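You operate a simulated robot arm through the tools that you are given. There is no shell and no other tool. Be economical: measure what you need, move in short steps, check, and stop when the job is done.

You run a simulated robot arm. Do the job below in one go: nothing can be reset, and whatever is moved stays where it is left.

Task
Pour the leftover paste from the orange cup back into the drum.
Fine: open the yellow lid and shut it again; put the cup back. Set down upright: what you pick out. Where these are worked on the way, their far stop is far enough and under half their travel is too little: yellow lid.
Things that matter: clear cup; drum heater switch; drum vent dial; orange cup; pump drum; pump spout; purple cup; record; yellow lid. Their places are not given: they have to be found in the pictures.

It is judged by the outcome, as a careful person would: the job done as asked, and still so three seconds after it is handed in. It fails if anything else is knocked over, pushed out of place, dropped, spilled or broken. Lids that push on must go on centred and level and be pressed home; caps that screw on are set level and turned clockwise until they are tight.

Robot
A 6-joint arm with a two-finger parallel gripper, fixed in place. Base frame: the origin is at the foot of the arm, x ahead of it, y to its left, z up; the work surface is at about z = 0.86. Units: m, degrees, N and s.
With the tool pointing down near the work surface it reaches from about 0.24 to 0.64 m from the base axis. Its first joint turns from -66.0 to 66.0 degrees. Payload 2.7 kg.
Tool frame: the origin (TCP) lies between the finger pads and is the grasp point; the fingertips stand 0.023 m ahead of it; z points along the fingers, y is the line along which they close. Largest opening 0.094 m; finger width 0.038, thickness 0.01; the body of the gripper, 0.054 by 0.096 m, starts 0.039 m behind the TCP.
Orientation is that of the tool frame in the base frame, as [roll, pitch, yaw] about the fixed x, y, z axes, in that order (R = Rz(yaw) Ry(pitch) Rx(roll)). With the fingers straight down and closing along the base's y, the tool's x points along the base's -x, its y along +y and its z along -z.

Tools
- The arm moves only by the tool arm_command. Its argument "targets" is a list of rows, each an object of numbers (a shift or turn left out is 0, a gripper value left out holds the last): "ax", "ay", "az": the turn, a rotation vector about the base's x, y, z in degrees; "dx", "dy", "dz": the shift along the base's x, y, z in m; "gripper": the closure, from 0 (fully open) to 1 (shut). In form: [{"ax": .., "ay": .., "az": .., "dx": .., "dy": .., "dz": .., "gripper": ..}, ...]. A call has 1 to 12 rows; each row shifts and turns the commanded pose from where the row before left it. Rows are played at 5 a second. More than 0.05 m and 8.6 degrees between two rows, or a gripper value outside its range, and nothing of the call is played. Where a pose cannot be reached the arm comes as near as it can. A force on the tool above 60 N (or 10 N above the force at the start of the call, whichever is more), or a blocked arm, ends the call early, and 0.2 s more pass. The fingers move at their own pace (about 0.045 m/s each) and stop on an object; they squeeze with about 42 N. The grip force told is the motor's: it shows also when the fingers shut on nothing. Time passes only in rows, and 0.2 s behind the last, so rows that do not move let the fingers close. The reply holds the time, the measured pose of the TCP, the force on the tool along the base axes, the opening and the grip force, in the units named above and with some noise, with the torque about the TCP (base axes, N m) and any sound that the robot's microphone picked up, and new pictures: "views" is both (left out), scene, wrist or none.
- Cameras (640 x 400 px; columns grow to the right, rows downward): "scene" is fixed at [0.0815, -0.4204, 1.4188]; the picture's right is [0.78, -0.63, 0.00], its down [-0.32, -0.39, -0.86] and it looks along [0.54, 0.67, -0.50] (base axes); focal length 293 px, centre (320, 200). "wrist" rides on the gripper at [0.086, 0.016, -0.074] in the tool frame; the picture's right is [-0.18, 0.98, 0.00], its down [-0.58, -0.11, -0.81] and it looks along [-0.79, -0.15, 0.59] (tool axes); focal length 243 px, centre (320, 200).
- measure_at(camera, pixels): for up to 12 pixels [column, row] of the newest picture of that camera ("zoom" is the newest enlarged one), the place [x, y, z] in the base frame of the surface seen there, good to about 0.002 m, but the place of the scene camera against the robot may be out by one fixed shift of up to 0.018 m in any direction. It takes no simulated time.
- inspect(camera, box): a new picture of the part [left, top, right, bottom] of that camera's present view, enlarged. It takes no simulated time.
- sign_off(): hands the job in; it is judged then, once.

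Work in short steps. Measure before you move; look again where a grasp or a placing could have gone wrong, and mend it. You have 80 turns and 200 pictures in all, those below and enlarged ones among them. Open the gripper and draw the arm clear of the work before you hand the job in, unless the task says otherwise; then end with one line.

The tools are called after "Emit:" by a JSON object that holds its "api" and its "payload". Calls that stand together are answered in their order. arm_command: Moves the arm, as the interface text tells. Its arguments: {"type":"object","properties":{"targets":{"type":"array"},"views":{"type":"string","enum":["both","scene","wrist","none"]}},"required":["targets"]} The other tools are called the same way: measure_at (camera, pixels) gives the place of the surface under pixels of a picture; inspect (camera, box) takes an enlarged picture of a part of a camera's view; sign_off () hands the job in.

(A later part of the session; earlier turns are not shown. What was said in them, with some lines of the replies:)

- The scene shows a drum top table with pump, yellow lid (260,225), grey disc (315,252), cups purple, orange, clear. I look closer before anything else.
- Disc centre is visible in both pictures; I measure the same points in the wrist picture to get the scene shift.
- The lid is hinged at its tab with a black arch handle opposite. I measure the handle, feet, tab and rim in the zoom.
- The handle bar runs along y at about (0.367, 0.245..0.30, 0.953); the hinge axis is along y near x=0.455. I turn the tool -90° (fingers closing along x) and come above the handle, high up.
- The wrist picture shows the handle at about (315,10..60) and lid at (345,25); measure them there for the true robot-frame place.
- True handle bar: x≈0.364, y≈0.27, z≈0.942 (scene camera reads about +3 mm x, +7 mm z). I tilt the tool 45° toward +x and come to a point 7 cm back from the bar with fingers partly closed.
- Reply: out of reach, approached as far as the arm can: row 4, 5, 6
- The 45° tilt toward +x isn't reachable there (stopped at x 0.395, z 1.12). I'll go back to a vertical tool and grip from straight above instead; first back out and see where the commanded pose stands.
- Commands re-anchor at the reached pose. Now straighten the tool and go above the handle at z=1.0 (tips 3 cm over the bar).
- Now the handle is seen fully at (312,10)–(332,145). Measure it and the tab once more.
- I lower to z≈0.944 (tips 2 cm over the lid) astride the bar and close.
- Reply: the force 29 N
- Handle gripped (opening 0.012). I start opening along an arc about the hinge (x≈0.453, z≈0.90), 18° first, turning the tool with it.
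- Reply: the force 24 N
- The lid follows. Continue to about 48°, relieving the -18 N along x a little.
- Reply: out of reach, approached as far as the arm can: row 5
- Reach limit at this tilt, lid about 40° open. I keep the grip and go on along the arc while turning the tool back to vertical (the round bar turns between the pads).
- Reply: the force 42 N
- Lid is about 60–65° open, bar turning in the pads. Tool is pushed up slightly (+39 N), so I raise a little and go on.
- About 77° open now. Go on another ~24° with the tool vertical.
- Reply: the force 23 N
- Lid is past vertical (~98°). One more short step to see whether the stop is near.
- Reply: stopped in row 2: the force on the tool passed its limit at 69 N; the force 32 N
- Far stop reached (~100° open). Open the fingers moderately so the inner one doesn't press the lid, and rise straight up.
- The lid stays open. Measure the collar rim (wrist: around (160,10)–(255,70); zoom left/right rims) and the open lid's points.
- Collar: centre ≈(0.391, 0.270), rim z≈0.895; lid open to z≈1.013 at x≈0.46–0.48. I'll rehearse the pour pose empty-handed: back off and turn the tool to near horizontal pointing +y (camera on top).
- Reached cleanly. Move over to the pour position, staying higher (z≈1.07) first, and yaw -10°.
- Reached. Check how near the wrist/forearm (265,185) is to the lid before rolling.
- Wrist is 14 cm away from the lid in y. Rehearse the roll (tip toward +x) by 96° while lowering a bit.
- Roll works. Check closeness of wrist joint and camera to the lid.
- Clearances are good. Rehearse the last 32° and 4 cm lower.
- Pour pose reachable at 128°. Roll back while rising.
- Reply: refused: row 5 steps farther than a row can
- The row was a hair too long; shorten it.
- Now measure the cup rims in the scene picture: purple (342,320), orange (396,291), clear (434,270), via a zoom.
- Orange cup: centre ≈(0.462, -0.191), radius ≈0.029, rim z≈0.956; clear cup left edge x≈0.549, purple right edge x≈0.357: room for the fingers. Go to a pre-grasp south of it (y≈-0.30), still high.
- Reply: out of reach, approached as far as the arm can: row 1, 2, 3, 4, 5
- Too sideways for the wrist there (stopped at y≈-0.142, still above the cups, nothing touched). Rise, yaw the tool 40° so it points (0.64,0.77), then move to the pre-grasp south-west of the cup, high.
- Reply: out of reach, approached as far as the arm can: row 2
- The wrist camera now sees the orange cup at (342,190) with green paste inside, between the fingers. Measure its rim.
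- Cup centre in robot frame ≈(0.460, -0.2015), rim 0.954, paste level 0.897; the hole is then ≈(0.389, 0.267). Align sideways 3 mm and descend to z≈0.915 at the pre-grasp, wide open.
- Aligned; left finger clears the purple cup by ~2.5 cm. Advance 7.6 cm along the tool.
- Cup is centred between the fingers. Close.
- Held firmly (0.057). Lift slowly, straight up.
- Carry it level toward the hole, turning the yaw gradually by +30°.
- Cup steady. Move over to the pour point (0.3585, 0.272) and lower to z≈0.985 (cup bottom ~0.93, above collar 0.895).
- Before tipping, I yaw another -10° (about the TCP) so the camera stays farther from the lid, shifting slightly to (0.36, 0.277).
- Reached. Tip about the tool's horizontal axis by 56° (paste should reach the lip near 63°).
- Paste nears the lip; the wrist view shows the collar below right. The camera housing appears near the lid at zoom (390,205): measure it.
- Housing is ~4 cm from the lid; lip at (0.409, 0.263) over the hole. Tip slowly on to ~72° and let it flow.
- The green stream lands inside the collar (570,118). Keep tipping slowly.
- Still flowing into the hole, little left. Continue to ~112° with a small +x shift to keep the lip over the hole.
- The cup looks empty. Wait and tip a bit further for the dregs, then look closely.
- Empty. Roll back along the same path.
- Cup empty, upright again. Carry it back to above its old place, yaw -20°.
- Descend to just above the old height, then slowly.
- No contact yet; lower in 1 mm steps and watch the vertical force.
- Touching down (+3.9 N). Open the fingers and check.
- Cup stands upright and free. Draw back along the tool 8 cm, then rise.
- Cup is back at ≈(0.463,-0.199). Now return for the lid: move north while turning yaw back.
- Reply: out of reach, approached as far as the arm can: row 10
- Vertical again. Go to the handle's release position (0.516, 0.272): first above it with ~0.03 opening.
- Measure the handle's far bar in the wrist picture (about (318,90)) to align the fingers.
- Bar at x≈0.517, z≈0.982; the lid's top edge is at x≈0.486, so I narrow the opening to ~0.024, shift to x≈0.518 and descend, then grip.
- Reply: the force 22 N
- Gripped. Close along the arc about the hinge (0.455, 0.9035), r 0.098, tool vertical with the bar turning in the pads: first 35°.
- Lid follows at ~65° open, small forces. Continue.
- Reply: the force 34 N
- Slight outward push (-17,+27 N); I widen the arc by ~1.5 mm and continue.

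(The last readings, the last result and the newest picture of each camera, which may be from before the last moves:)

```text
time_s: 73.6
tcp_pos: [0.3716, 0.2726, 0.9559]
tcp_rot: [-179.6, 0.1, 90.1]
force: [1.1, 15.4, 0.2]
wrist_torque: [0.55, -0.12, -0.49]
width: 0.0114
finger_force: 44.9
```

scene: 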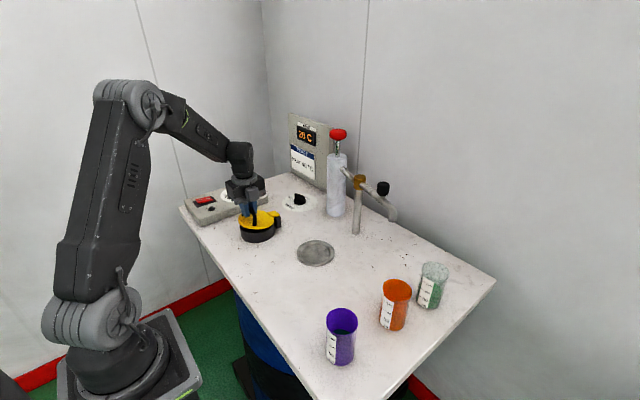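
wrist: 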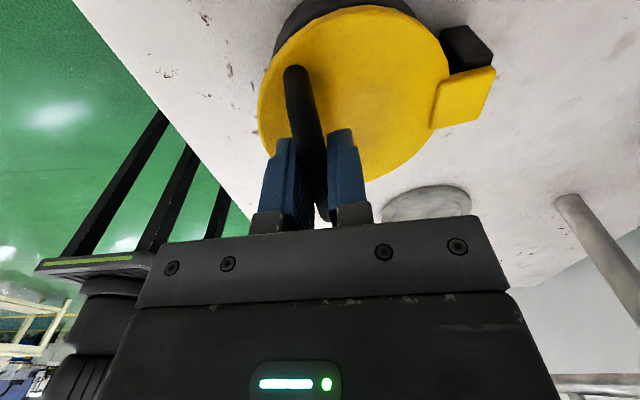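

Nearly shut; lower the last ~1 cm in small steps until it seats.

Emit:
{"api": "arm_command", "payload": {"targets": [{"dx": -0.003, "dz": -0.006}, {"dx": -0.0022, "dz": -0.0045}, {"dx": -0.001, "dz": -0.003}, {}]}}

Emit:
{"api": "inspect", "payload": {"camera": "scene", "box": [215, 185, 305, 255]}}

```text
time_s: 74.6
tcp_pos: [0.3658, 0.2725, 0.9428]
tcp_rot: [-179.5, 0.3, 90.1]
force: [4.3, 15.7, -1.2]
wrist_torque: [0.09, -0.11, -0.03]
width: 0.011
finger_force: 44.2
```

scene: 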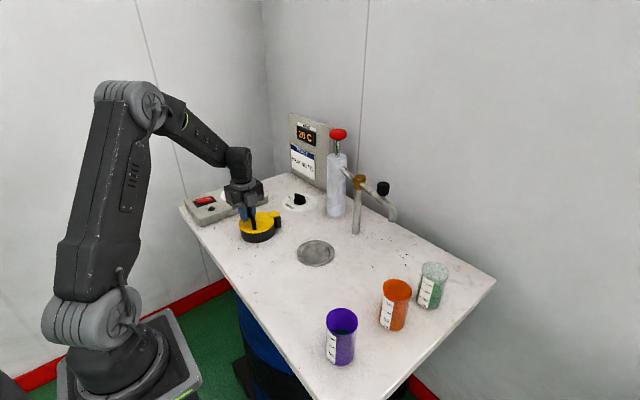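
wrist: 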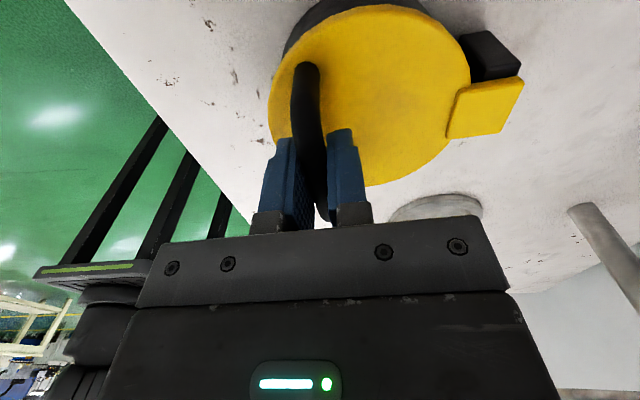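

```text
5.71 times, centred on (260, 220) of scene
```

zoom: 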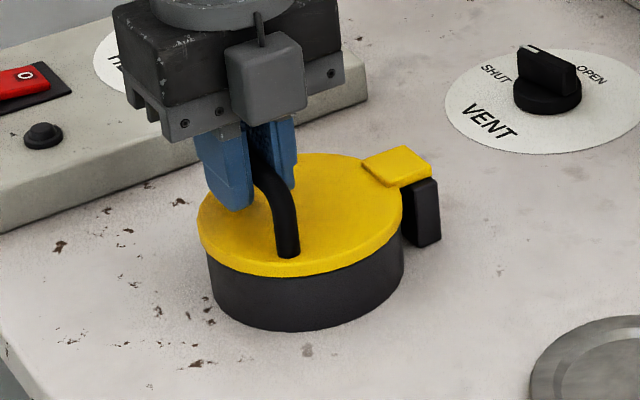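

It looks seated. Press down a few mm more to be sure, watching the force.

Emit:
{"api": "arm_command", "payload": {"targets": [{"dz": -0.0015}, {"dz": -0.0015}, {"dz": -0.001}, {}], "views": "none"}}

```text
time_s: 75.6
tcp_pos: [0.3651, 0.2736, 0.9416]
tcp_rot: [-179.6, 0.1, 90.0]
force: [-12.6, 8.0, 31.3]
wrist_torque: [-0.85, 0.04, -0.03]
width: 0.0112
finger_force: 44.7
```

Upward reaction 31 N: seated. Relax, open partly and rise clear.

Emit:
{"api": "arm_command", "payload": {"targets": [{"dz": 0.001, "gripper": 0.65}, {}, {}, {"dz": 0.02}, {"dz": 0.04}, {"dz": 0.045}, {"dz": 0.045}, {"dz": 0.045}, {"dx": -0.01, "dz": 0.03}]}}

Emit:
{"api": "inspect", "payload": {"camera": "scene", "box": [215, 165, 335, 265]}}

Emit:
{"api": "inspect", "payload": {"camera": "scene", "box": [310, 250, 470, 370]}}

Emit:
{"api": "measure_at", "payload": {"camera": "wrist", "pixels": [[345, 25], [350, 45], [318, 45], [400, 6]]}}

```text
time_s: 77.6
tcp_pos: [0.3559, 0.2702, 1.1664]
tcp_rot: [-179.4, 0.2, 89.9]
force: [0.2, -0.4, 0.3]
wrist_torque: [-0.01, -0.03, 0.02]
width: 0.0329
finger_force: 0.2
```

scene: 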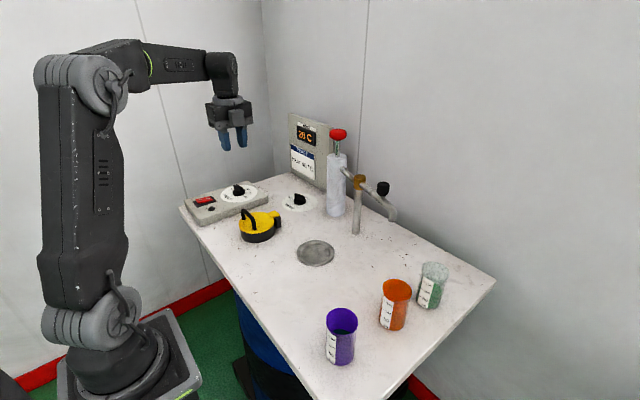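
wrist: 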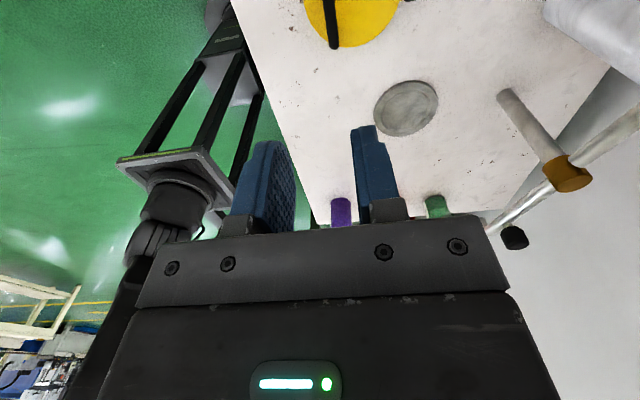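

```text
4.00 times, centred on (275, 215) of scene
```

zoom: 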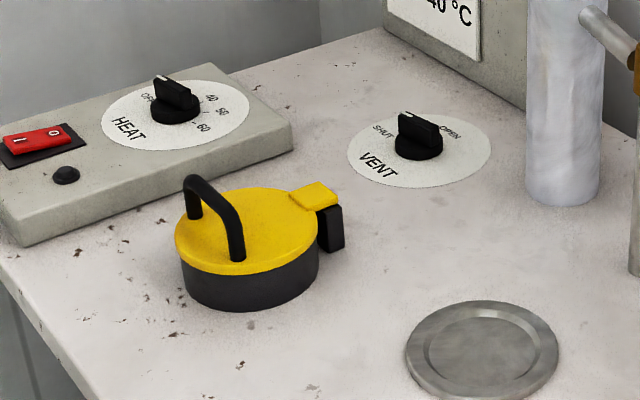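

```text
3.33 times, centred on (390, 310) of scene
```

zoom: 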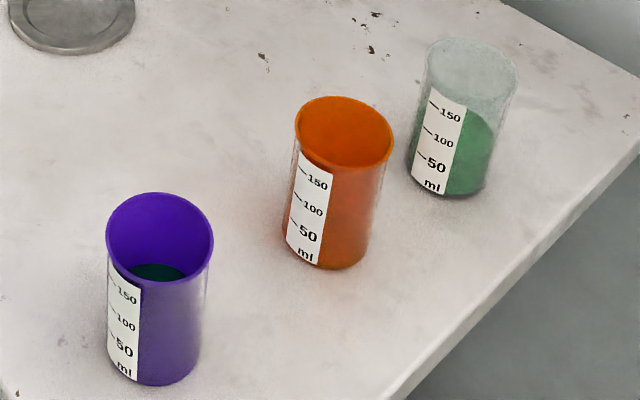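

```text
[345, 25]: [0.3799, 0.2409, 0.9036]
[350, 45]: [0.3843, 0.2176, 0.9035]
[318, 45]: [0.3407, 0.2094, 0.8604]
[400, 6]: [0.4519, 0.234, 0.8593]
```

Lid is shut (z 0.9036, as at the start), the cup is upright in its place, and I see no spills. Open the gripper fully, then hand in.

Emit:
{"api": "arm_command", "payload": {"targets": [{"gripper": 0.0, "dz": 0.03}, {}, {}, {}], "views": "none"}}

Emit:
{"api": "sign_off", "payload": {}}

```text
time_s: 78.6
tcp_pos: [0.3567, 0.2709, 1.1976]
tcp_rot: [-179.5, 0.1, 89.9]
force: [-1.1, 0.0, -0.3]
wrist_torque: [0.0, -0.01, 0.01]
width: 0.0942
finger_force: 0.1
```

```text
The job is handed in.
```

The paste from the orange cup is back in the drum, the empty cup stands upright within a few millimetres of where it was, and the yellow lid is shut; I saw no spills and nothing else moved.
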